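You operate a simulated robot arm through the tools that you are given. There is no shell and no other tool.

You run a simulated robot arm. Do the job below in one go: nothing can be reset, and whatever is moved stays where it is left.

TASK
Put things in order on the top of the dark table. At the end: the coupler from the top of the dark table stands where the white fuse stood; the green brush stands on top of the grey roller; the brown job block from the top of the dark table is on the silver studded plate; the yellow brush is on the brown small box; the white fuse from the top of the dark table stands where the brown job block stood; whatever was shut is shut again. Leave all else as you found it, and nothing knocked over.
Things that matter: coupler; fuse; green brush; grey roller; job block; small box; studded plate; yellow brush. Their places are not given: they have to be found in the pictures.

It is judged by the outcome, as a careful person would: the job done as asked, and still so three seconds after it is handed in. It fails if anything else is knocked over, pushed out of place, dropped, spilled or broken.

THE ROBOT
A 7-joint arm with a two-finger parallel gripper, fixed in place. Base frame: the origin is at the foot of the arm, x ahead of it, y to its left, z up; the work surface is at about z = 0. Readings come in mm, degrees, newtons and seconds.
With the tool pointing down near the work surface it reaches from about 240 to 620 mm from the base axis. Its first joint turns from -66.0 to 66.0 degrees. Payload 2.6 kg.
The tool frame sits at the grasp point between the pads (the TCP): z along the fingers, y along the line on which they close. The tips reach 30 mm beyond it. The gripper opens to 94 mm. The fingers are 28 mm wide and 10 mm thick; the gripper's body (50 by 96 mm) begins 55 mm behind the TCP.
Orientation is that of the tool frame in the base frame, as a unit quaternion [w, x, y, z]. With the fingers straight down and closing along the base's y, the tool's x points along the base's -x, its y along +y and its z along -z.

THE INTERFACE
- The arm moves only by the tool play_rows. Its argument "commands" is a list of rows, each a list of 3 entries, a list of its own where there are three numbers: the turn, a rotation vector about the base's x, y, z in units of 4 degrees (1.0 is 4 degrees), then the shift along the base's x, y, z in units of 50 mm (1.0 is 50 mm), then the opening, from 0 (shut) to 1 (fully open). In form: [[[wx, wy, wz], [dx, dy, dz], jaw], ...]. A call has 1 to 20 rows; each row shifts and turns the commanded pose from where the row before left it. A call with a number of a shift or a turn outside -1 to 1 is refused whole. Rows are played at 5 a second. More than 50 mm and 8.6 degrees between two rows, or a gripper value outside its range, and nothing of the call is played. Where a pose cannot be reached the arm comes as near as it can. A force on the tool above 40 N (or 10 N above the force at the start of the call, whichever is more), or a blocked arm, ends the call early, and 0.2 s more pass. The fingers move at their own pace (about 72 mm/s each) and stop on an object; they squeeze with about 37 N. The grip force told is the motor's: it shows also when the fingers shut on nothing. Time passes only in rows, and 0.2 s behind the last, so rows that do not move let the fingers close. It gives the time, the measured TCP pose, the force on the tool (base axes), the opening and the grip force at its end, in the units of the frame above (readings bear some noise), with the torque about the TCP (base axes, N m) and any sound that the robot's microphone picked up.
- Cameras (640 x 400 px; columns grow to the right, rows downward): "scene" is fixed at [23.8, 430.8, 553.6]; the picture's right is [-0.83, -0.56, 0.00], its down [-0.38, 0.56, -0.73] and it looks along [0.41, -0.61, -0.68] (base axes); focal length 248 px, centre (320, 200). "wrist" rides on the gripper at [76, 14, -102] in the tool frame; the picture's right is [-0.18, 0.98, 0.00], its down [-0.75, -0.14, -0.64] and it looks along [-0.63, -0.12, 0.77] (tool axes); focal length 243 px, centre (320, 200).
- get_image(camera): a new picture of that camera. No time passes.
- point_at(camera, pixels): for up to 12 pixels [column, row] of the newest picture of that camera ("zoom" is the newest enlarged one), the place [x, y, z] in the base frame of the surface seen there, good to about 2 mm. No time passes.
- inspect(camera, box): a new picture of the part [left, top, right, bottom] of that camera's present view, enlarged. No time passes.
- close_job(): hands the job in; it is judged then, once.

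Unless the task says otherwise, let go and move clear before handing in.

The tools are called after "Request:" as name(argument=value, ...) on one line, values as JSON. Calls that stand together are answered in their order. play_rows: Moves the arm, as the interface text tells. Its arguments: {"type":"object","properties":{"commands":{"type":"array"}},"required":["commands"]} The other tools are called the same way: get_image (camera) takes a picture; point_at (camera, pixels) gives the place of the surface under pixels of a picture; inspect (camera, box) takes an enlarged picture of a part of a camera's view; close_job () hands the job in.

At the start:

```text
t: 0.0
eef_pos: [359.9, -32.6, 353.2]
tcp_rot: [0.0, 0.0, 1.0, 0.0]
force: [-0.4, -0.1, 0.2]
wrist_torque: [0.01, 0.03, 0.0]
finger_gap: 93.8
grasp_force: 0.1
```

scene: 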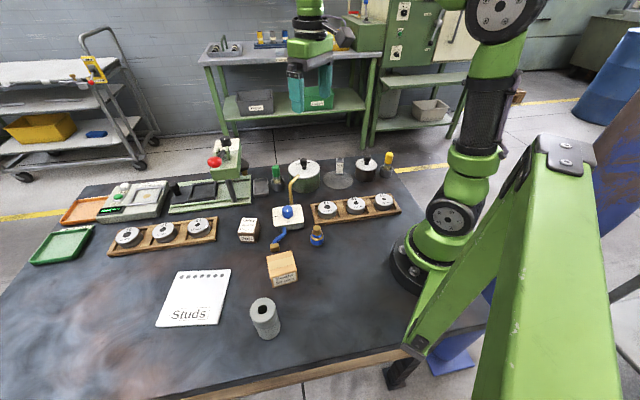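
wrist: 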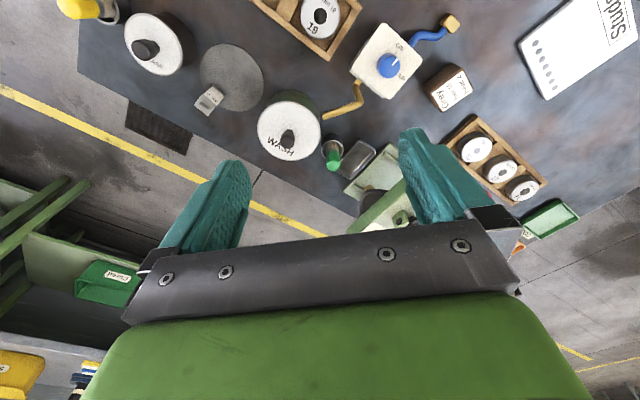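

The scene shows a crowded table: white box with blue knob near (288,213), brown blocks at (248,230) and (282,268), a grey roller at (264,318), and a "Studs" plate at (194,298). I'll zoom in to identify everything.

Request:
inspect(camera="scene", box=[220, 140, 420, 265])

Request:
inspect(camera="scene", box=[20, 130, 260, 280])

Request:
inspect(camera="scene", box=[140, 220, 340, 345])

Request:
inspect(camera="wrist", box=[240, 0, 640, 250])

Request:
inspect(camera="wrist", box=[40, 0, 360, 200])

```text
3.20 times, centred on (320, 202) of scene
```

zoom: 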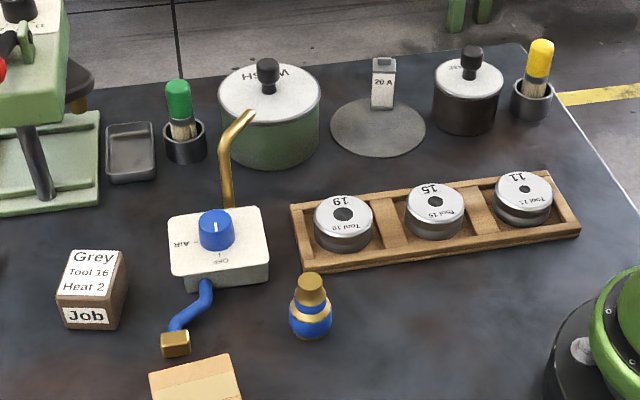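

```text
2.67 times, centred on (140, 205) of scene
```

zoom: 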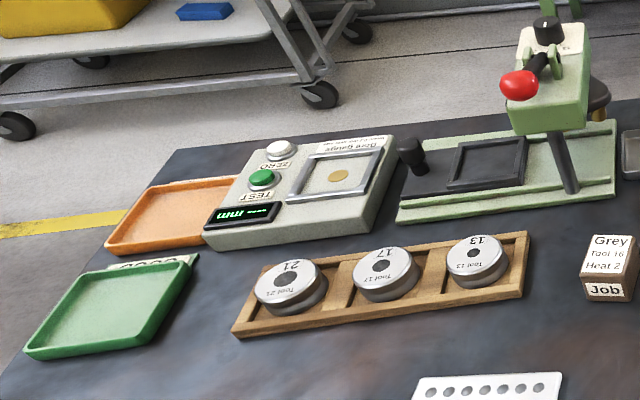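

```text
3.20 times, centred on (240, 282) of scene
```

zoom: 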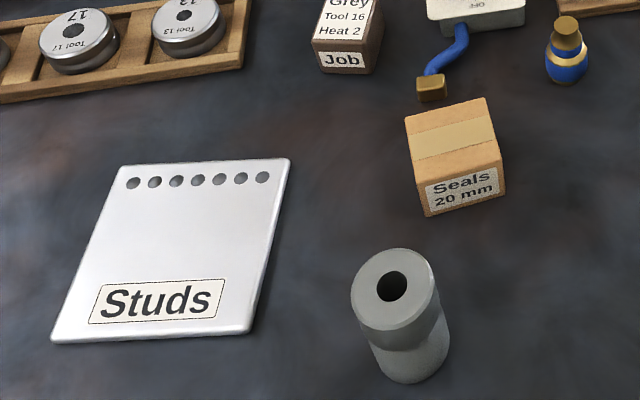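

```text
1.60 times, centred on (440, 125) of wrist
```

zoom: 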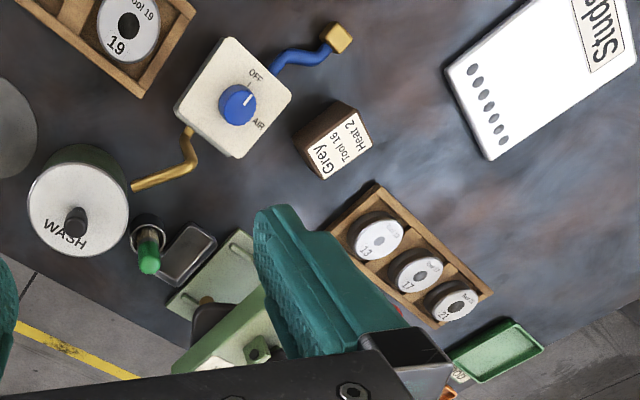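

```text
2.00 times, centred on (200, 100) of wrist
```

zoom: 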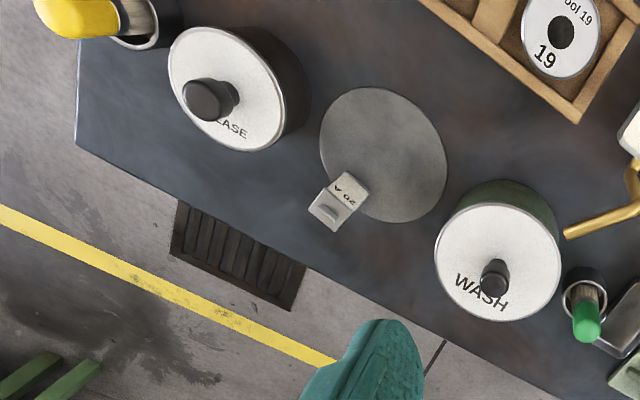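

The pieces are identified: the coupler (blue/brass, 317,236), fuse "20 A" (338,165) on a grey disc, green brush (276,178) and yellow brush (388,163) in cups, job block (248,230), small box "Seals" (282,268), roller (264,318) and studs plate (194,298). Next I measure them.

Request:
point_at(camera="scene", pixels=[[339, 160], [339, 172], [325, 182], [350, 180], [339, 189], [276, 168], [277, 188], [388, 155], [386, 171], [317, 228], [317, 238], [317, 245]])

Request:
point_at(camera="scene", pixels=[[248, 222], [241, 229], [257, 220], [244, 238], [280, 258], [268, 257], [295, 252], [297, 270], [273, 286], [273, 275], [283, 200], [280, 232]])

Request:
point_at(camera="scene", pixels=[[262, 309], [251, 312], [273, 312], [262, 299], [262, 321], [267, 336], [178, 272], [229, 270], [157, 325], [216, 324], [195, 293], [240, 290]])

```text
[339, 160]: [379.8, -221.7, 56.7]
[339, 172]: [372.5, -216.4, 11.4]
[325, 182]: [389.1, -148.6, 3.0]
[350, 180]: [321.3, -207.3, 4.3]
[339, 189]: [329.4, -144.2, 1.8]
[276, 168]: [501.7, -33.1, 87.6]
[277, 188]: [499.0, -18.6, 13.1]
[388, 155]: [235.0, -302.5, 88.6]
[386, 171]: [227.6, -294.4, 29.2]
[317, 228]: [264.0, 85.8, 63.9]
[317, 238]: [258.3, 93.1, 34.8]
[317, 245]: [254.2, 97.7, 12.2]
```

```text
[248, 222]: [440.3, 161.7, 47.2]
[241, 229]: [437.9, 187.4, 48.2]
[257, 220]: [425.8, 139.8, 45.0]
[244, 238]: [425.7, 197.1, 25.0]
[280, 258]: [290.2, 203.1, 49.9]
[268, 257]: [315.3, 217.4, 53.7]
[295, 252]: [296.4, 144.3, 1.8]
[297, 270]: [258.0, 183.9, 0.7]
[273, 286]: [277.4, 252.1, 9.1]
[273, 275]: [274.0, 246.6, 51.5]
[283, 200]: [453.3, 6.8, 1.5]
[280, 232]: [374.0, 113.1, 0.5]
```

```text
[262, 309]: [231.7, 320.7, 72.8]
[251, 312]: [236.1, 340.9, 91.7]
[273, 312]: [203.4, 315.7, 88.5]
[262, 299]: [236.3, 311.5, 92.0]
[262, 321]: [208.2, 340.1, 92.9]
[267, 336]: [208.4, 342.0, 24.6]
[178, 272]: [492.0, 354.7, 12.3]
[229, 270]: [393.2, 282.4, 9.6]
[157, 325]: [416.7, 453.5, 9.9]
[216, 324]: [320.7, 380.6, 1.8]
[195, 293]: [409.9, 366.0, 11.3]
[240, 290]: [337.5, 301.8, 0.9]
```

Most positions are known now. I'll zoom tighter on the fuse/disc, brushes, coupler and roller to get their shapes and orientations.

Request:
inspect(camera="scene", box=[312, 148, 408, 208])

Request:
inspect(camera="scene", box=[232, 150, 328, 210])

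Request:
inspect(camera="scene", box=[230, 200, 342, 270])

Request:
inspect(camera="scene", box=[224, 280, 304, 350])

Request:
inspect(camera="wrist", box=[160, 30, 280, 120])

```text
6.67 times, centred on (360, 178) of scene
```

zoom: 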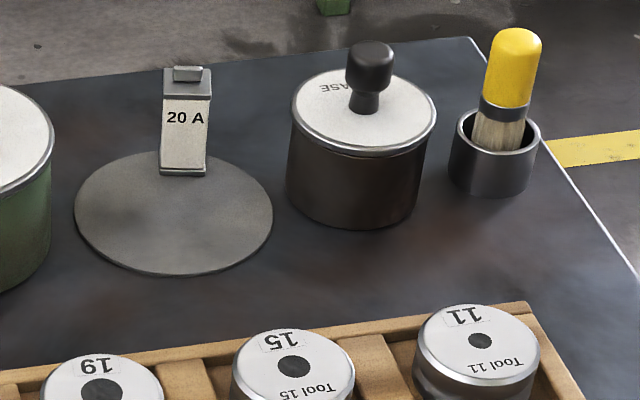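

```text
6.67 times, centred on (280, 180) of scene
```

zoom: 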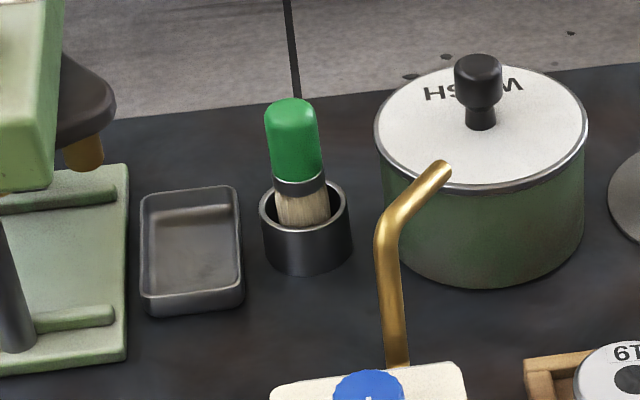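

```text
5.71 times, centred on (286, 235) of scene
```

zoom: 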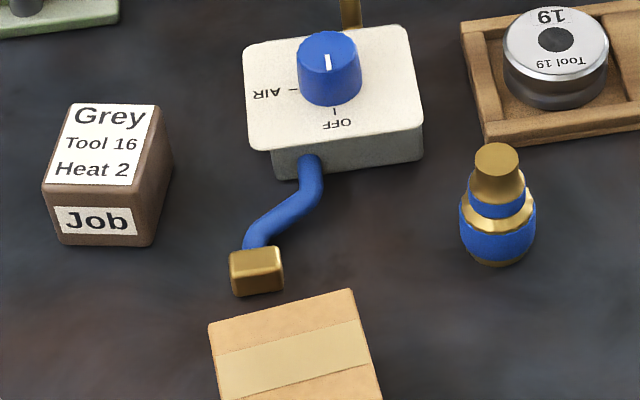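

```text
5.71 times, centred on (264, 315) of scene
```

zoom: 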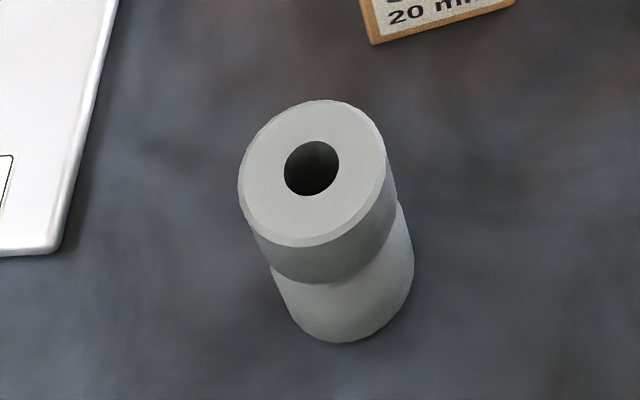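

```text
4.44 times, centred on (220, 75) of wrist
```

zoom: 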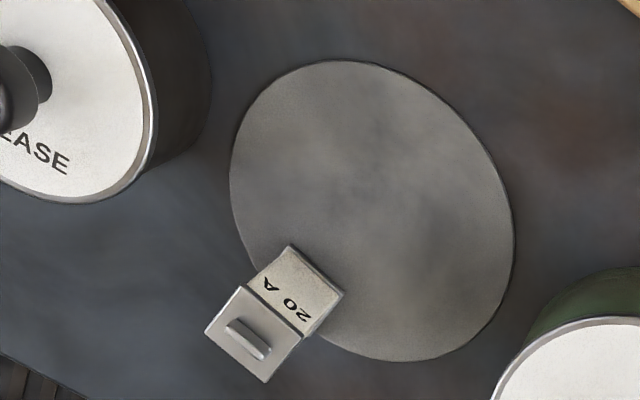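

The fuse stands near the rim of the grey disc. I'll measure the fuse and disc edges in zoomed views.

Request:
inspect(camera="scene", box=[312, 148, 408, 208])

Request:
point_at(camera="zoom", pixels=[[186, 73], [165, 90], [208, 90], [162, 170], [204, 172], [183, 165], [140, 165], [225, 165], [90, 185], [255, 185], [180, 270], [180, 185]])

Request:
point_at(camera="zoom", pixels=[[514, 33], [494, 90], [532, 95], [515, 110], [500, 135], [495, 160], [460, 120], [536, 135], [498, 155], [78, 210], [270, 210], [140, 155]])

Request:
inspect(camera="wrist", box=[160, 30, 280, 120])

Request:
point_at(camera="zoom", pixels=[[208, 332], [245, 287], [301, 332], [264, 380], [250, 340], [290, 246], [342, 293], [340, 63], [232, 180], [512, 225], [390, 358], [247, 335]])

```text
6.67 times, centred on (360, 178) of scene
```

zoom: 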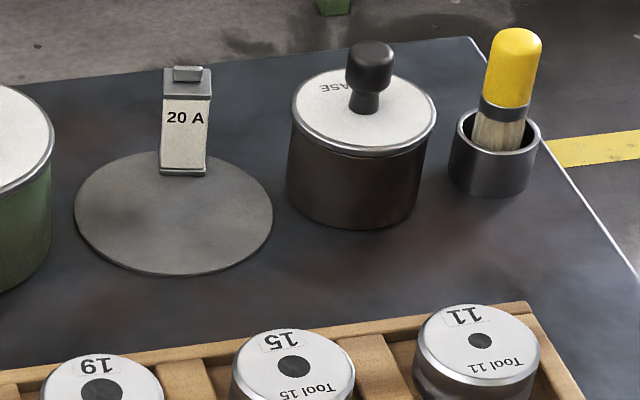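

```text
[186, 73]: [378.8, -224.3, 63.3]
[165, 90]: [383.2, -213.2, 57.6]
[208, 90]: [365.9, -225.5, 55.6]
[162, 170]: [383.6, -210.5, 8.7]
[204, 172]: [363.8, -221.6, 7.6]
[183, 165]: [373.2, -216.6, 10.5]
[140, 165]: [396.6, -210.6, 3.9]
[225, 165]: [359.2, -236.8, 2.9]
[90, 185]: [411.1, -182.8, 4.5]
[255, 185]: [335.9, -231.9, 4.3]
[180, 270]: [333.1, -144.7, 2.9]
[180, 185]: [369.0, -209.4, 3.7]
```

```text
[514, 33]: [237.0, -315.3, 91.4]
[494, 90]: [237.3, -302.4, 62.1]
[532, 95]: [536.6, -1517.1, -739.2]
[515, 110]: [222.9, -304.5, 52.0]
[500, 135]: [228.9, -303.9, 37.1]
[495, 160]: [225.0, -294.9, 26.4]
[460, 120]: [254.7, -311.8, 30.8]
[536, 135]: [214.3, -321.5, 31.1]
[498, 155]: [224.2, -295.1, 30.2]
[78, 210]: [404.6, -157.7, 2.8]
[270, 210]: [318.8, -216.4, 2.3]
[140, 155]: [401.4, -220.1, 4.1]
```

```text
4.44 times, centred on (220, 75) of wrist
```

zoom: 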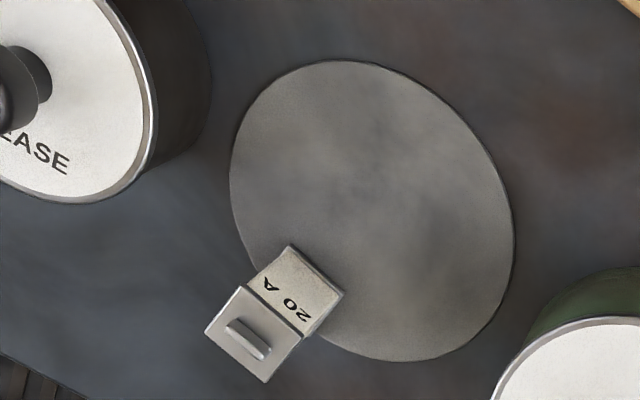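

```text
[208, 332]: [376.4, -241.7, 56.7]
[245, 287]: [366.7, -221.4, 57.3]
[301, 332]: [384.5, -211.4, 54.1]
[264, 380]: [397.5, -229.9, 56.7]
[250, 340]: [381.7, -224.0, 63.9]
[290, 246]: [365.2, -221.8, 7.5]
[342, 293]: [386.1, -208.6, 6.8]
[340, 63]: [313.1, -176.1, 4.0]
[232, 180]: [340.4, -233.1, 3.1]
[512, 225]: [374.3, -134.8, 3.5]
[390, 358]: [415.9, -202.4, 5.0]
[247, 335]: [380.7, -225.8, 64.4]
```

Fuse: about 22 mm square, centred near (381,-226), top at z 57 with a tab to 64, resting on the disc (centre about (364,-187), r 52). Now the coupler, job block, box and green brush.

Request:
inspect(camera="scene", box=[230, 200, 342, 270])

Request:
point_at(camera="zoom", pixels=[[496, 150], [478, 155], [515, 155], [497, 200], [473, 205], [522, 205], [498, 240], [463, 225], [532, 225], [498, 262], [480, 150], [484, 143]])

Request:
point_at(camera="zoom", pixels=[[72, 106], [155, 106], [45, 182], [136, 186], [60, 242], [148, 242], [172, 160], [55, 220], [258, 260], [330, 60], [212, 325], [352, 292]])

Request:
inspect(camera="scene", box=[250, 235, 314, 295])

Request:
inspect(camera="wrist", box=[400, 40, 500, 130])

Request:
inspect(camera="scene", box=[232, 150, 328, 210])

Request:
point_at(camera="zoom", pixels=[[290, 101], [268, 150], [320, 150], [295, 145], [300, 190], [280, 195], [325, 187], [263, 210], [349, 210], [304, 240], [445, 170], [395, 225]])

Request:
point_at(camera="zoom", pixels=[[478, 60], [376, 140], [585, 140], [480, 180], [140, 200], [236, 190], [190, 310], [380, 240], [70, 100], [110, 100], [30, 170], [305, 270]])

```text
5.71 times, centred on (286, 235) of scene
```

zoom: 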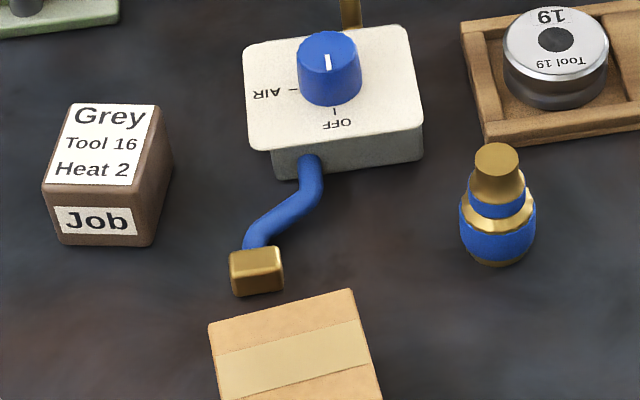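

```text
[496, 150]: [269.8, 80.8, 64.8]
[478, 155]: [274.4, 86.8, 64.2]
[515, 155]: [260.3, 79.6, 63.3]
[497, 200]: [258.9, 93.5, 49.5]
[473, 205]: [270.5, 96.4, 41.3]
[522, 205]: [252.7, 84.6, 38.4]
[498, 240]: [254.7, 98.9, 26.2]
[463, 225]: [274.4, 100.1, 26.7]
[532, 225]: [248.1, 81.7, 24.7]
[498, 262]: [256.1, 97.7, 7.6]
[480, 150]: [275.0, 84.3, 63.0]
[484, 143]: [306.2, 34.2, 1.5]
```

```text
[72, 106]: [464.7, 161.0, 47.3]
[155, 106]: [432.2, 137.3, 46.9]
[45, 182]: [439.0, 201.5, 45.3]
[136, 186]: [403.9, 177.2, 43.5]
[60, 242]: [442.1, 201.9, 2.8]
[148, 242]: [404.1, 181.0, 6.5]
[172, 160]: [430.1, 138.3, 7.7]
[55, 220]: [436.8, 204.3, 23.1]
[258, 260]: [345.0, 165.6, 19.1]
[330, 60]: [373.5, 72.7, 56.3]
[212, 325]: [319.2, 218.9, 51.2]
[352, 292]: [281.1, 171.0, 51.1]
```

```text
6.67 times, centred on (282, 265) of scene
```

zoom: 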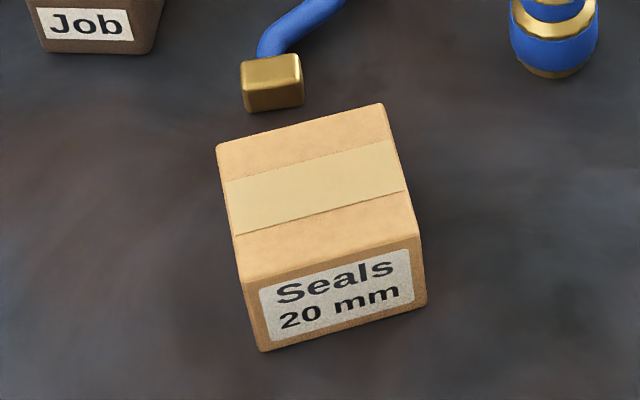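

```text
4.44 times, centred on (450, 85) of wrist
```

zoom: 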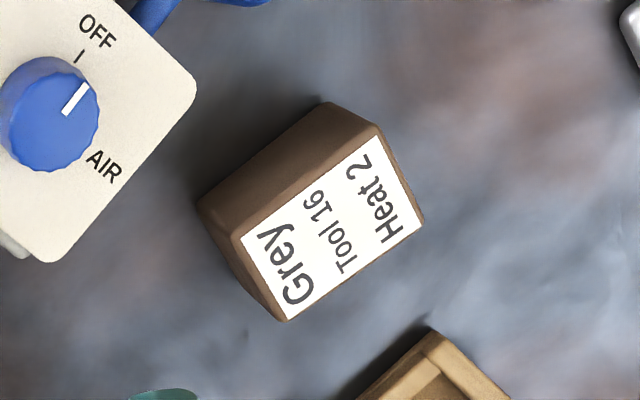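

```text
6.67 times, centred on (280, 180) of scene
```

zoom: 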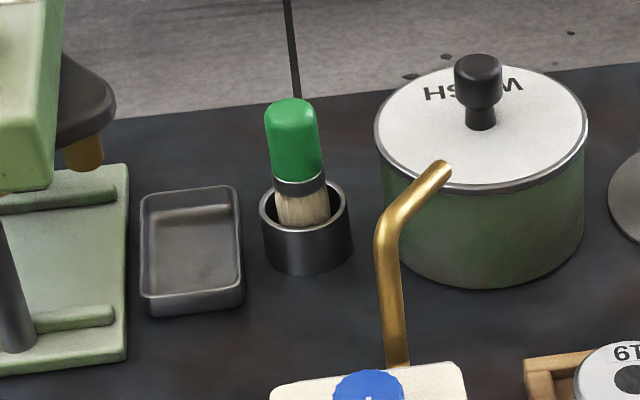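

```text
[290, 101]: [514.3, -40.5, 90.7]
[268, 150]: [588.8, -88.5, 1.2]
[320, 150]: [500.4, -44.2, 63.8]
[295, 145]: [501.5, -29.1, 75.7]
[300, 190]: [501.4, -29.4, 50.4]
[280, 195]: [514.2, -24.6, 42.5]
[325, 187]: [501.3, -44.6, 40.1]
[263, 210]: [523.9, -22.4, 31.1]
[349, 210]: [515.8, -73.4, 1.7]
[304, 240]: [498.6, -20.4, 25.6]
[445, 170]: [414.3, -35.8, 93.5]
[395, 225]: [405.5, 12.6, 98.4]
```

```text
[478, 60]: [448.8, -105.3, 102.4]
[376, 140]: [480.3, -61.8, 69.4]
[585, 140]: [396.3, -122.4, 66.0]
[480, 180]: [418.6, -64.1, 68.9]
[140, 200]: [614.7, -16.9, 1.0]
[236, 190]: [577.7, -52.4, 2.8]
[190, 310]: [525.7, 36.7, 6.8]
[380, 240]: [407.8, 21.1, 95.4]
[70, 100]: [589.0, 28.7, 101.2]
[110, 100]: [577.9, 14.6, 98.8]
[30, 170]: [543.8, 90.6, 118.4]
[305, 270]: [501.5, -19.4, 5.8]
```

I have the job block (centre about (435,169), about 42×50×47), the small box (about (278,209), top z 51) and the plate (about 122 square, centre about (406,368)). I'll check the rack, air box and press near the job block before moving.

Request:
point_at(camera="scene", pixels=[[217, 240], [216, 217], [216, 228], [273, 208], [273, 222], [278, 228], [256, 196], [250, 204], [230, 140], [214, 162], [240, 142], [234, 170]])

Request:
point_at(camera="wrist", pixels=[[473, 117], [452, 148], [516, 202], [546, 182], [423, 82], [388, 98], [351, 76], [340, 165], [378, 150], [372, 190], [350, 190], [400, 100]])

Request:
point_at(camera="scene", pixels=[[181, 276], [192, 275], [224, 274], [170, 300], [220, 300], [223, 322], [229, 271], [155, 322], [216, 325], [230, 275], [200, 275], [190, 275]])

```text
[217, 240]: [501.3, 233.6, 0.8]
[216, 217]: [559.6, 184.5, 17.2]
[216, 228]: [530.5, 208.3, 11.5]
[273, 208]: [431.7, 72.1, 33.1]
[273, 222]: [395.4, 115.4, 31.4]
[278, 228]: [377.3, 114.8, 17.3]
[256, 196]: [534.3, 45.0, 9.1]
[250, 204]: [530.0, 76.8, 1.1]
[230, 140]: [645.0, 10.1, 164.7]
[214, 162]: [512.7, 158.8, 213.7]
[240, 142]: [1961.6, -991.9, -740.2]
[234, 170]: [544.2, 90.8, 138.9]
```

```text
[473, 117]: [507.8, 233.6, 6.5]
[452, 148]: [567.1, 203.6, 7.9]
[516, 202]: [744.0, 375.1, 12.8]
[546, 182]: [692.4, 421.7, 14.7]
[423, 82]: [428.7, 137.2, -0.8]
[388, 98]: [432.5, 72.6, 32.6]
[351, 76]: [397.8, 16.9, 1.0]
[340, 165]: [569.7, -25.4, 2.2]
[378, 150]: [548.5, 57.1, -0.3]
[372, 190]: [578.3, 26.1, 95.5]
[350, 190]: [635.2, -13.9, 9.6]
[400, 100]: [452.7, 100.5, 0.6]
```

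```text
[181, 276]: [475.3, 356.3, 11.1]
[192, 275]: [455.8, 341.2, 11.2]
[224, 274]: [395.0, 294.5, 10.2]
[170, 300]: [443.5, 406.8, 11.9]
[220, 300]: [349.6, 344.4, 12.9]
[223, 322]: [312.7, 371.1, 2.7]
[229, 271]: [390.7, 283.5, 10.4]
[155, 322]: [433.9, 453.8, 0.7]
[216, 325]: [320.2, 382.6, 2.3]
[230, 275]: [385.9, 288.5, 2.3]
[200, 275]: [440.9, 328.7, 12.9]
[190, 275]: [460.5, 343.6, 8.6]
```

The red ball of the press lever sits at about (513,159,214), so I'll come at the job block from above and keep the body on the robot's side. I move above the block with +33° yaw, closing along its 50 mm side.

Request:
play_rows(commands=[[[0, 0, 0.92], [0.15, 0.45, -0.2], 1], [[0, 0, 0.92], [0.15, 0.45, -0.2], 1], [[0, 0, 0.92], [0.15, 0.45, -0.2], 1], [[0, 0, 0.92], [0.15, 0.45, -0.2], 1], [[0, 0, 0.92], [0.15, 0.45, -0.2], 1], [[0, 0, 0.92], [0.15, 0.45, -0.2], 1], [[0, 0, 0.92], [0.15, 0.45, -0.2], 1], [[0, 0, 0.92], [0.15, 0.45, -0.2], 1], [[0, 0, 0.92], [0.15, 0.45, -0.2], 1], [[0, 0, 0], [0.15, 0, -0.2], 1], [[0, 0, 0], [0, 0, 0], 1]])

Request:
get_image(camera="wrist")

Request:
get_image(camera="scene")

```text
t: 2.4
eef_pos: [436.2, 168.9, 253.1]
tcp_rot: [0.0, -0.285, 0.958, 0.001]
force: [-0.5, 0.2, 0.1]
wrist_torque: [0.0, 0.0, 0.01]
finger_gap: 93.9
grasp_force: 0.1
```

```text
taken
```

wrist: 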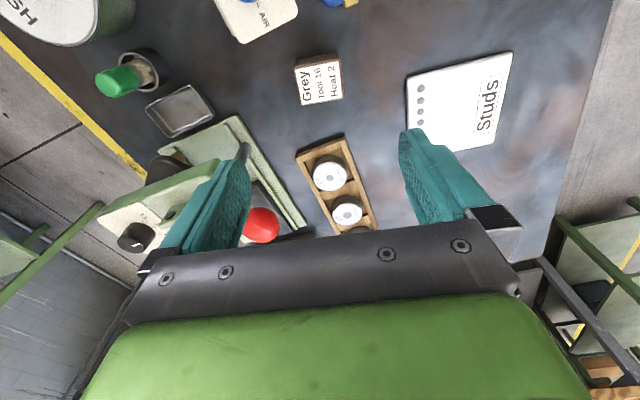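

```text
taken
```

scene: 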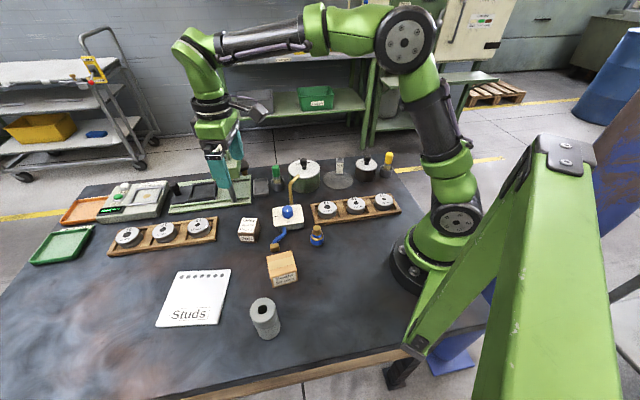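

Reached it cleanly at (436,169,253), and the block in the wrist view (318,80) is squared to the fingers. I'll refine the block and red-ball positions before descending.

Request:
inspect(camera="wrist", box=[270, 40, 370, 110])

Request:
point_at(camera="wrist", pixels=[[300, 107], [343, 98], [338, 60], [295, 66], [318, 85], [263, 225], [263, 208], [278, 225], [245, 222], [340, 135], [295, 155], [430, 130]])

```text
5.71 times, centred on (320, 75) of wrist
```

zoom: 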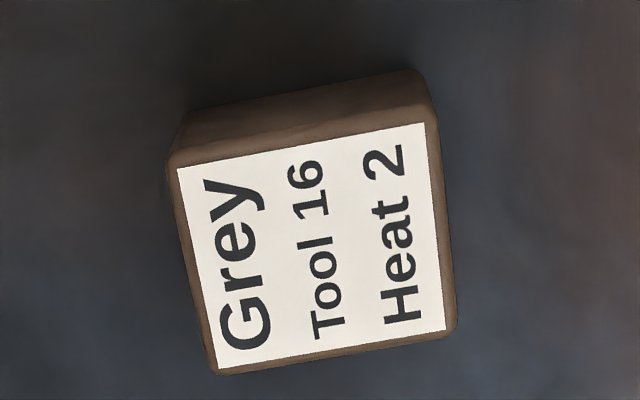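

```text
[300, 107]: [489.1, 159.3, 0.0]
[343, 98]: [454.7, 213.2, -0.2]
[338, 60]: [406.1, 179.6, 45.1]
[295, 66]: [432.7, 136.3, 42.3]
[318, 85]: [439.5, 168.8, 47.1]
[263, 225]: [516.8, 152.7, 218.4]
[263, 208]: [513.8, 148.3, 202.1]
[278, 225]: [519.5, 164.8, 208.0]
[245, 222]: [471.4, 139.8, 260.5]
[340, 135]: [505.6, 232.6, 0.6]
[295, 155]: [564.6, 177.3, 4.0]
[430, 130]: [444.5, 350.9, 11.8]
```

Checking the block's top-corner coordinates in the zoom for an accurate centre and angle.

Request:
point_at(camera="zoom", pixels=[[180, 168], [426, 124], [446, 328], [218, 364], [315, 245], [172, 250], [448, 220], [330, 352], [300, 145], [452, 325], [210, 360], [300, 90]])

```text
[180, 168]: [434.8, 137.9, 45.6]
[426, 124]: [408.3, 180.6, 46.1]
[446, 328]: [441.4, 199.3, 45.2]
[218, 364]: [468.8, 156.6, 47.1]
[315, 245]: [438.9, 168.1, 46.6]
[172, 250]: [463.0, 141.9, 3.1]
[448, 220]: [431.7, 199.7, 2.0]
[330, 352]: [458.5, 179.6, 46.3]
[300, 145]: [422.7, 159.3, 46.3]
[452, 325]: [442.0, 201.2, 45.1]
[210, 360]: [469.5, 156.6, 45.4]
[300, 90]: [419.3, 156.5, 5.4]
```

Block centre is (438,168.6) with long axis at about 122°. I'll descend straight to z≈37 with a small correction and close.

Request:
play_rows(commands=[[[0, 0, -0.3], [0.03, 0, -0.6], 1], [[0, 0, 0], [0, 0, -0.7], 1], [[0, 0, 0], [0, 0, -0.7], 1], [[0, 0, 0], [0, 0, -0.7], 1], [[0, 0, 0], [0, 0, -0.6], 1], [[0, 0, 0], [0, 0, -0.5], 1], [[0, 0, 0], [0, 0, -0.32], 1], [[0, 0, 0], [0, 0, -0.2], 1], [[0, 0, 0], [0, 0, 0], 1], [[0, 0, 0], [0, 0, 0], 0.4], [[0, 0, 0], [0, 0, 0], 0.3], [[0, 0, 0], [0, 0, 0], 0.3], [[0, 0, 0], [0, 0, 0], 0.3]])

Request:
get_image(camera="wrist")

```text
t: 5.2
eef_pos: [437.8, 169.2, 37.8]
tcp_rot: [0.0, -0.275, 0.961, 0.001]
force: [-0.3, 1.0, 0.1]
wrist_torque: [0.01, -0.01, -0.02]
finger_gap: 59.7
grasp_force: 37.1
```

```text
taken
```

wrist: 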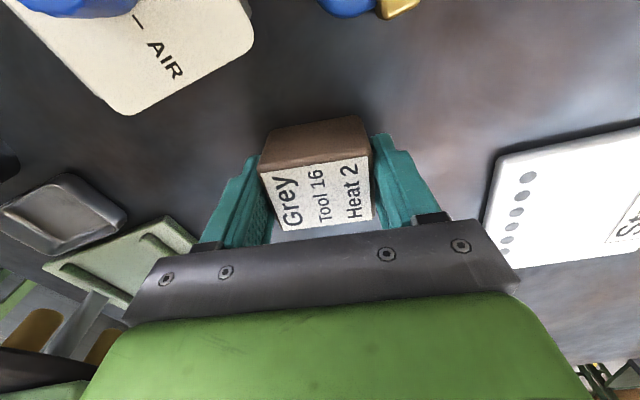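

Held at a 59.7 mm gap with 37 N. I lift it and carry it to the studs plate centre (about (402,371)).

Request:
play_rows(commands=[[[0, 0, 0], [0, 0, 0.3], 0.3], [[0, 0, 0], [0, 0, 0.5], 0.3], [[0, 0, 0], [0, 0, 0.6], 0.3], [[0, 0, 0], [0, 0, 0.6], 0.3], [[0, 0, 0], [-0.05, 0.3, 0], 0.3], [[0, 0, 0], [-0.09, 0.5, 0], 0.3], [[0, 0, 0], [-0.09, 0.5, 0], 0.3], [[0, 0, 0], [-0.09, 0.54, 0], 0.3], [[0, 0, 0], [-0.09, 0.55, 0], 0.3], [[0, 0, 0], [-0.09, 0.55, 0], 0.3], [[0, 0, 0], [-0.09, 0.55, 0], 0.3], [[0, 0, 0], [-0.08, 0.35, 0], 0.3], [[0, 0, 0], [-0.05, 0.2, 0], 0.3], [[0, 0, 0], [0, 0, 0], 0.3]])

Request:
get_image(camera="wrist")

Request:
get_image(camera="scene")

```text
t: 8.2
eef_pos: [399.2, 371.9, 138.2]
tcp_rot: [0.0, -0.275, 0.961, -0.001]
force: [0.8, 0.3, -1.1]
wrist_torque: [-0.02, -0.02, 0.02]
finger_gap: 59.6
grasp_force: 37.1
```

```text
taken
```

wrist: 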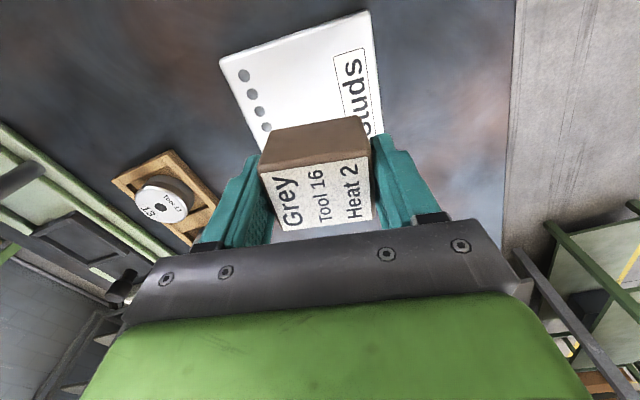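

```text
taken
```

scene: 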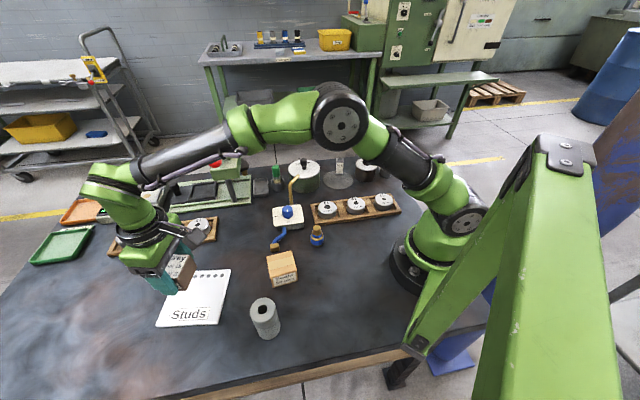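

The block is over the plate. I lower to just above the expected contact (TCP z≈50) and then creep down.

Request:
play_rows(commands=[[[0, 0, 0], [0.04, 0, -0.4], 0.3], [[0, 0, 0], [0, 0, -0.5], 0.3], [[0, 0, 0], [0, 0, -0.4], 0.3], [[0, 0, 0], [0, 0, -0.25], 0.3], [[0, 0, 0], [0, 0, -0.12], 0.3], [[0, 0, 0], [0, 0, -0.04], 0.3], [[0, 0, 0], [0, 0, -0.02], 0.3], [[0, 0, 0], [0, 0, 0], 0.3]])

```text
t: 10.0
eef_pos: [402.2, 370.6, 51.3]
tcp_rot: [0.0, -0.275, 0.961, 0.0]
force: [-0.3, 0.3, -1.2]
wrist_torque: [-0.01, -0.02, 0.0]
finger_gap: 59.7
grasp_force: 37.1
```

Still hanging free (the force is unchanged). I creep down in 1 mm steps.

Request:
play_rows(commands=[[[0, 0, 0], [0, 0, -0.02], 0.3], [[0, 0, 0], [0, 0, -0.02], 0.3], [[0, 0, 0], [0, 0, 0], 0.3]])

```text
t: 10.8
eef_pos: [402.1, 371.7, 49.7]
tcp_rot: [0.0, -0.275, 0.961, 0.0]
force: [-0.1, -0.2, -0.5]
wrist_torque: [0.01, 0.01, 0.02]
finger_gap: 59.7
grasp_force: 37.2
```

Request:
play_rows(commands=[[[0, 0, 0], [0, 0, -0.02], 0.3], [[0, 0, 0], [0, 0, 0], 0.3]])

Request:
inspect(camera="scene", box=[140, 230, 240, 330])

```text
t: 11.4
eef_pos: [401.6, 371.4, 47.6]
tcp_rot: [0.0, -0.275, 0.961, 0.0]
force: [-0.9, -0.7, 0.5]
wrist_torque: [-0.07, -0.01, 0.02]
finger_gap: 59.4
grasp_force: 37.0
```

```text
4.00 times, centred on (190, 280) of scene
```

zoom: 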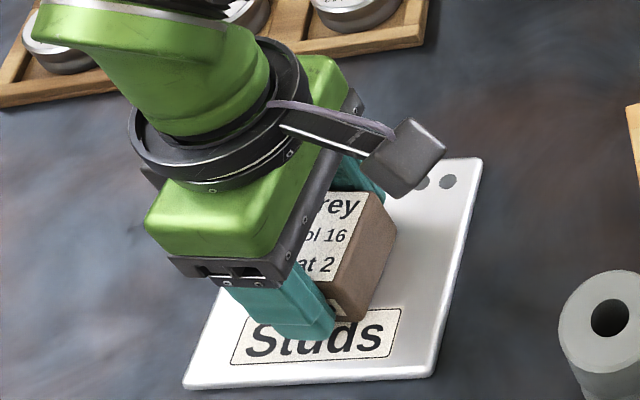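

The force has turned over (+0.5 N) and the block touches the plate. I release and rise.

Request:
play_rows(commands=[[[0, 0, 0], [0, 0, 0], 0.75], [[0, 0, 0], [0, 0, 0], 0.9], [[0, 0, 0], [0, 0, 0], 0.9], [[0, 0, 0], [0, 0, 0.3], 0.9], [[0, 0, 0], [0, 0, 0.5], 0.9], [[0, 0, 0], [0, 0, 0.7], 0.9], [[0, 0, 0], [0, 0, 0.8], 0.9], [[0, 0, 0], [0, 0, 0.8], 0.9], [[0, 0, 0], [0, 0, 0.8], 0.9], [[0, 0, 0], [0, 0, 0], 0.9]])

Request:
inspect(camera="scene", box=[140, 230, 240, 330])

Request:
get_image(camera="wrist")

```text
t: 13.6
eef_pos: [404.0, 373.8, 241.8]
tcp_rot: [0.0, -0.275, 0.961, 0.0]
force: [-0.8, -0.8, -0.2]
wrist_torque: [-0.02, -0.02, -0.03]
finger_gap: 84.6
grasp_force: 0.1
```

```text
4.00 times, centred on (190, 280) of scene
```

zoom: 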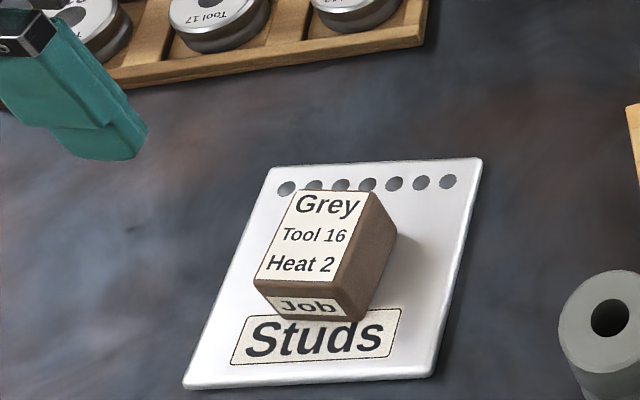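

```text
taken
```

wrist: 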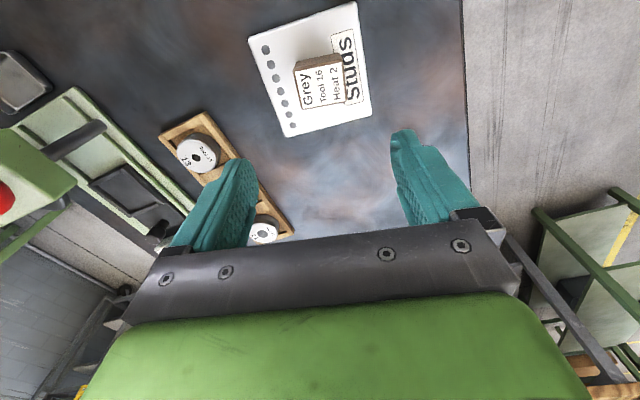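

The job block sits squarely on the plate. Next is the fuse, so I first measure the pots around it.

Request:
get_image(camera="scene")

Request:
inspect(camera="scene", box=[312, 148, 408, 208])

Request:
point_at(camera="zoom", pixels=[[296, 115], [434, 115], [365, 150], [370, 45], [360, 220], [290, 185], [415, 190], [200, 100], [186, 73], [185, 115], [365, 72], [512, 60]])

```text
taken
```

scene: 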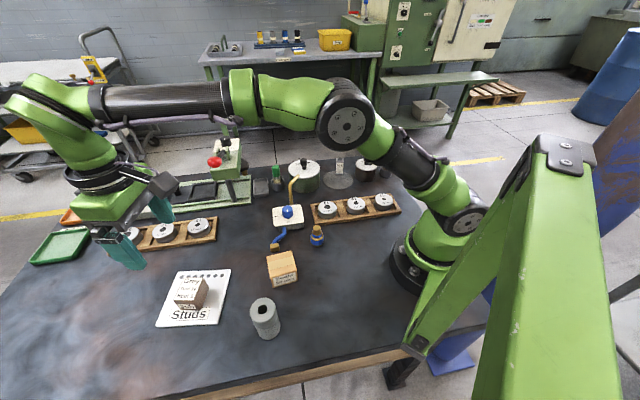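

```text
6.67 times, centred on (360, 178) of scene
```

zoom: 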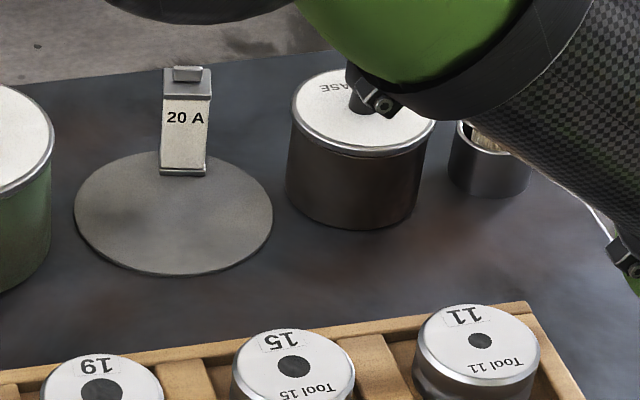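

```text
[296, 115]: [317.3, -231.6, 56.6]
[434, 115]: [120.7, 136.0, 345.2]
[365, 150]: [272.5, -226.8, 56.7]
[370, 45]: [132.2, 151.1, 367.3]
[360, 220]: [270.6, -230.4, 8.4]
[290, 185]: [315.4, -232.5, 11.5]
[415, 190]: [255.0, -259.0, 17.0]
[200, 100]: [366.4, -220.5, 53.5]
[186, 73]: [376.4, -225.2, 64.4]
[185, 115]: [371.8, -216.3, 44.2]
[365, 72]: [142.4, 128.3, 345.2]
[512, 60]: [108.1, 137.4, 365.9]
```

The pots leave at least 60 mm around the fuse. I sweep over at z≈285 to above the fuse, keeping about 30° yaw, which matches the fuse's faces.

Request:
play_rows(commands=[[[0, 0, 0], [0, -0.3, 0.4], 0.9], [[0, 0, 0], [0, -0.6, 0.4], 0.9], [[0, 0, 0], [0, -0.8, 0], 0.9], [[0, 0, 0], [0, -0.8, 0], 0.9], [[0, 0, 0], [0, -0.8, 0], 0.9], [[0, 0, 0], [0, -0.8, 0], 0.9], [[0, 0, 0], [0, -0.8, 0], 0.9], [[0, 0, 0], [0, -0.8, 0], 0.9], [[0, 0, 0], [0, -0.8, 0], 0.9], [[0, 0, 0], [-0.08, -0.8, 0], 0.9], [[0, 0, 0], [-0.1, -0.8, 0], 0.9], [[0, 0, 0], [-0.1, -0.8, 0], 0.9], [[0, 0, -0.45], [-0.1, -0.8, 0], 0.9], [[0, 0, 0], [-0.05, -0.8, -0.4], 0.9], [[0, 0, 0], [0, -0.8, -0.4], 0.9], [[0, 0, 0], [0, -0.6, 0], 0.9], [[0, 0, 0], [0, -0.1, 0], 0.9], [[0, 0, 0], [0, 0, 0], 0.9]])

Request:
get_image(camera="wrist")

Request:
get_image(camera="scene")

```text
t: 17.4
eef_pos: [380.1, -228.4, 242.6]
tcp_rot: [0.0, -0.259, 0.966, 0.0]
force: [0.3, -0.1, 0.4]
wrist_torque: [-0.03, -0.02, 0.0]
finger_gap: 84.3
grasp_force: 0.1
```

```text
taken
```

wrist: 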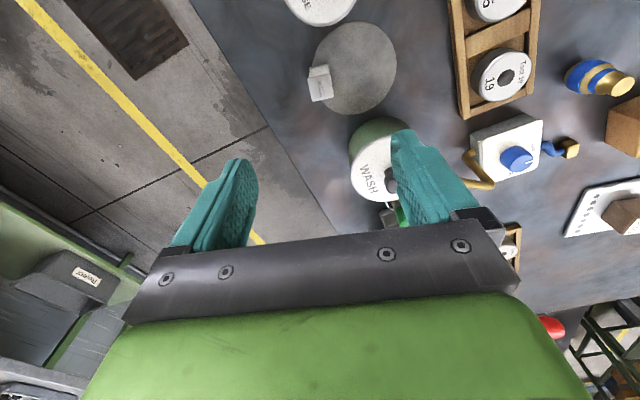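

```text
taken
```

scene: 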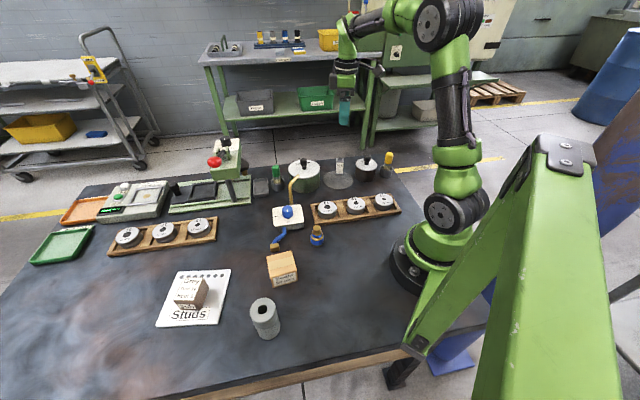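

Above the fuse; in the wrist view it's at (320,82). I zoom to refine its corners.

Request:
inspect(camera="wrist", box=[280, 50, 400, 125])

Request:
point_at(camera="wrist", pixels=[[311, 71], [328, 67], [333, 78], [333, 97], [313, 100], [316, 88], [355, 22], [396, 68], [355, 112], [322, 72], [321, 90], [377, 138]])

```text
5.33 times, centred on (340, 88) of wrist
```

zoom: 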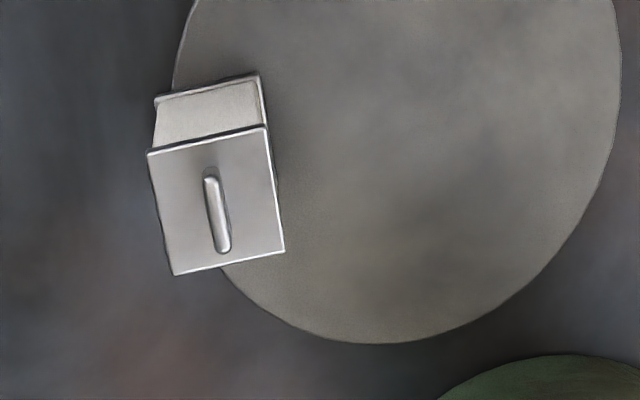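

```text
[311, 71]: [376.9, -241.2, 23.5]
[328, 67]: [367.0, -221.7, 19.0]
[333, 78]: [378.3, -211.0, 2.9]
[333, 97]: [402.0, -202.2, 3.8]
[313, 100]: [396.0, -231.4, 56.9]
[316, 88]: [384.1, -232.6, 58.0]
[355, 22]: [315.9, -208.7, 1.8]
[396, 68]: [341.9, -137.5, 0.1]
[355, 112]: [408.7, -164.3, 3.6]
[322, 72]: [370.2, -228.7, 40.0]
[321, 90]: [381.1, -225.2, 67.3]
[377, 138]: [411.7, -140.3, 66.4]
```

Request:
point_at(camera="zoom", pixels=[[152, 156], [264, 130], [280, 248], [178, 270], [217, 215], [160, 104], [256, 82], [210, 150], [190, 40], [618, 60], [380, 342], [245, 285]])

```text
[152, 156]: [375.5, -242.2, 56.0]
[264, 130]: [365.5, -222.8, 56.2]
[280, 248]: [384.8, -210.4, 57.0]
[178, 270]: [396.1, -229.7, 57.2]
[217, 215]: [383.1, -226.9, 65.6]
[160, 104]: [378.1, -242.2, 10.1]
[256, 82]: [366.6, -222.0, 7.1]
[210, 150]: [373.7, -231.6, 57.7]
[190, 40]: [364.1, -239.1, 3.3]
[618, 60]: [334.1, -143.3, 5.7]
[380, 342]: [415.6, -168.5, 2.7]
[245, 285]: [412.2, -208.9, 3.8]
```

Fuse centre (380.5,-226.3), faces at 30°. I descend to z 42 and close on it.

Request:
play_rows(commands=[[[0, 0, 0], [0.01, 0.04, -0.6], 0.7], [[0, 0, 0], [0, 0, -0.7], 0.7], [[0, 0, 0], [0, 0, -0.7], 0.6], [[0, 0, 0], [0, 0, -0.7], 0.6], [[0, 0, 0], [0, 0, -0.6], 0.6], [[0, 0, 0], [0, 0, -0.4], 0.6], [[0, 0, 0], [0, 0, -0.22], 0.6], [[0, 0, 0], [0, 0, -0.1], 0.6], [[0, 0, 0], [0, 0, 0], 0.6]])

Request:
get_image(camera="wrist")

```text
t: 19.4
eef_pos: [381.6, -225.4, 43.3]
tcp_rot: [0.0, -0.26, 0.966, 0.001]
force: [0.6, 0.0, -0.3]
wrist_torque: [-0.02, -0.02, -0.02]
finger_gap: 56.4
grasp_force: 0.0
```

```text
taken
```

wrist: 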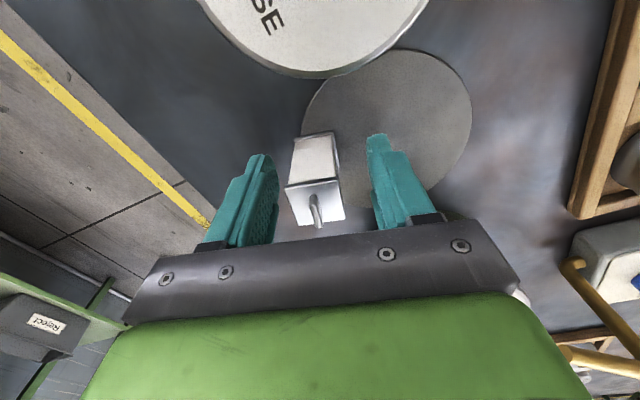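

The fuse is centred between the fingers. Closing gradually, then lifting.

Request:
play_rows(commands=[[[0, 0, 0], [0, 0, 0], 0.4], [[0, 0, 0], [0, 0, 0], 0.3], [[0, 0, 0], [0, 0, 0], 0.2], [[0, 0, 0], [0, 0, 0], 0.1], [[0, 0, 0], [0, 0, 0], 0.1]])

```text
t: 20.6
eef_pos: [380.9, -225.4, 43.4]
tcp_rot: [0.0, -0.26, 0.966, 0.0]
force: [0.0, -0.4, 1.6]
wrist_torque: [-0.01, 0.02, -0.01]
finger_gap: 29.3
grasp_force: 36.9
```

Gripped (37 N). I lift to z≈170 and carry it to above the job block's old place (437.8,169).

Request:
play_rows(commands=[[[0, 0, 0], [0, 0, 0.2], 0.1], [[0, 0, 0], [0, 0, 0.5], 0.1], [[0, 0, 0], [0, 0, 0.6], 0.1], [[0, 0, 0], [0, 0, 0.6], 0.1], [[0, 0, 0], [0, 0, 0.64], 0.1], [[0, 0, 0], [0, 0.3, 0], 0.1], [[0, 0, 0], [0, 0.6, 0], 0.1], [[0, 0, 0], [0, 0.7, 0], 0.1], [[0, 0, 0], [0, 0.7, 0], 0.1], [[0, 0, 0], [0, 0.7, 0], 0.1], [[0, 0, 0], [0, 0.7, 0], 0.1], [[0, 0, 0], [0, 0.7, 0], 0.1], [[0, 0, 0], [0.1, 0.7, 0], 0.1], [[0, 0, 0], [0.2, 0.7, 0], 0.1], [[0, 0, 0], [0.2, 0.7, 0], 0.1], [[0, 0, 0], [0.2, 0.7, 0], 0.1], [[0, 0, 0], [0.2, 0.48, 0], 0.1], [[0, 0, 0], [0.24, 0.2, 0], 0.1], [[0, 0, 0], [0, 0, 0], 0.1]])

Request:
get_image(camera="wrist")

Request:
get_image(camera="scene")

```text
t: 24.6
eef_pos: [438.3, 169.3, 168.8]
tcp_rot: [0.0, -0.26, 0.966, 0.0]
force: [-0.4, 0.4, -1.6]
wrist_torque: [-0.01, -0.01, 0.0]
finger_gap: 29.1
grasp_force: 37.3
```

```text
taken
```

wrist: 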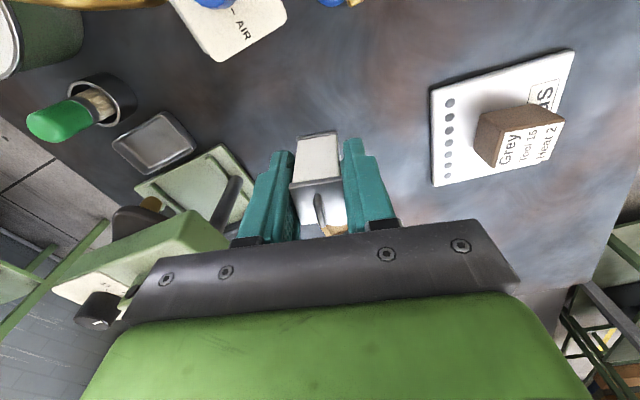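

```text
taken
```

scene: 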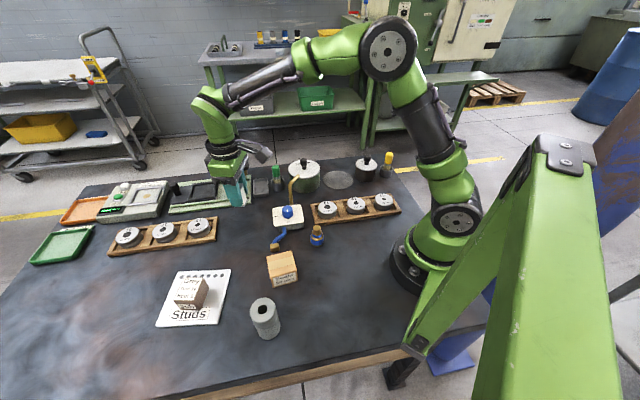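

The fuse is upright over the old block place. Descending to just above the table.

Request:
play_rows(commands=[[[0, 0, 0], [0, 0, -0.5], 0.1], [[0, 0, 0], [0, 0, -0.6], 0.1], [[0, 0, 0], [0, 0, -0.6], 0.1], [[0, 0, 0], [0, 0, -0.45], 0.1], [[0, 0, 0], [0, 0, -0.25], 0.1], [[0, 0, 0], [0, 0, -0.1], 0.1], [[0, 0, 0], [0, 0, -0.04], 0.1], [[0, 0, 0], [0, 0, 0], 0.1]])

Request:
inspect(camera="scene", box=[200, 190, 280, 260])

```text
t: 26.4
eef_pos: [437.4, 168.4, 42.4]
tcp_rot: [0.0, -0.26, 0.966, 0.0]
force: [0.9, 0.6, -0.2]
wrist_torque: [-0.01, 0.01, -0.01]
finger_gap: 29.2
grasp_force: 37.3
```

```text
5.71 times, centred on (240, 225) of scene
```

zoom: 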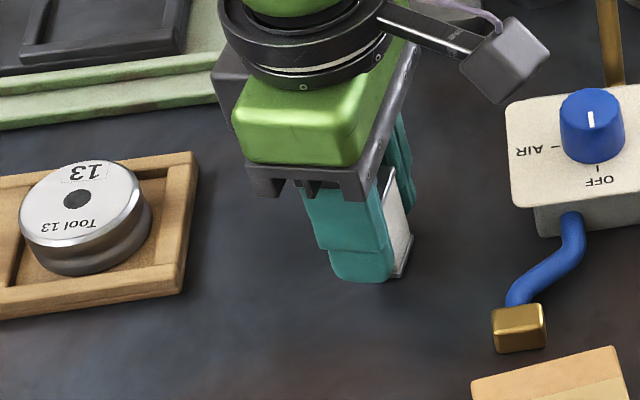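

Request:
play_rows(commands=[[[0, 0, 0], [0, 0, -0.02], 0.1], [[0, 0, 0], [0, 0, -0.02], 0.1], [[0, 0, 0], [0, 0, 0], 0.1]])

```text
t: 27.2
eef_pos: [438.6, 169.9, 41.0]
tcp_rot: [0.0, -0.26, 0.966, 0.0]
force: [-3.0, -1.1, 6.6]
wrist_torque: [-0.05, 0.13, -0.03]
finger_gap: 29.2
grasp_force: 37.0
```

Contact with the table (6.6 N up) at z≈41. I open and rise.

Request:
play_rows(commands=[[[0, 0, 0], [0, 0, 0.01], 0.35], [[0, 0, 0], [0, 0, 0], 0.5], [[0, 0, 0], [0, 0, 0], 0.6], [[0, 0, 0], [0, 0, 0.2], 0.6], [[0, 0, 0], [0, 0, 0.5], 0.6], [[0, 0, 0], [0, 0, 0.7], 0.6], [[0, 0, 0], [0, 0, 0.8], 0.6], [[0, 0, 0], [0, 0, 0.8], 0.6], [[0, 0, 0], [0, 0, 0.8], 0.6], [[0, 0, 0], [0, 0, 0.4], 0.6], [[0, 0, 0], [0, 0, 0], 0.6]])

Request:
inspect(camera="scene", box=[200, 190, 280, 260])

Request:
get_image(camera="wrist")

```text
t: 29.6
eef_pos: [438.0, 167.4, 250.5]
tcp_rot: [0.0, -0.259, 0.966, -0.001]
force: [0.2, 0.3, 0.2]
wrist_torque: [0.0, 0.01, -0.02]
finger_gap: 56.5
grasp_force: 0.0
```

```text
5.71 times, centred on (240, 225) of scene
```

zoom: 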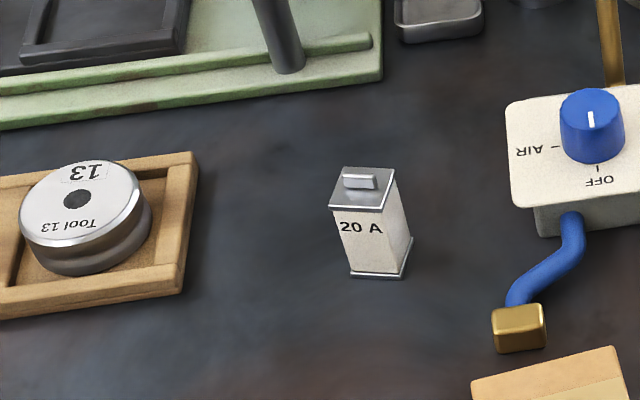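

```text
taken
```

wrist: 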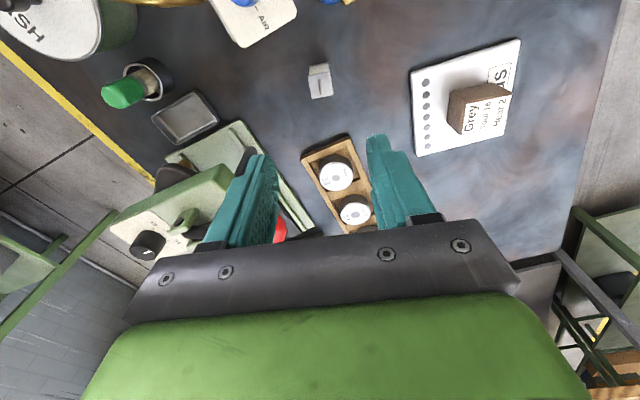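

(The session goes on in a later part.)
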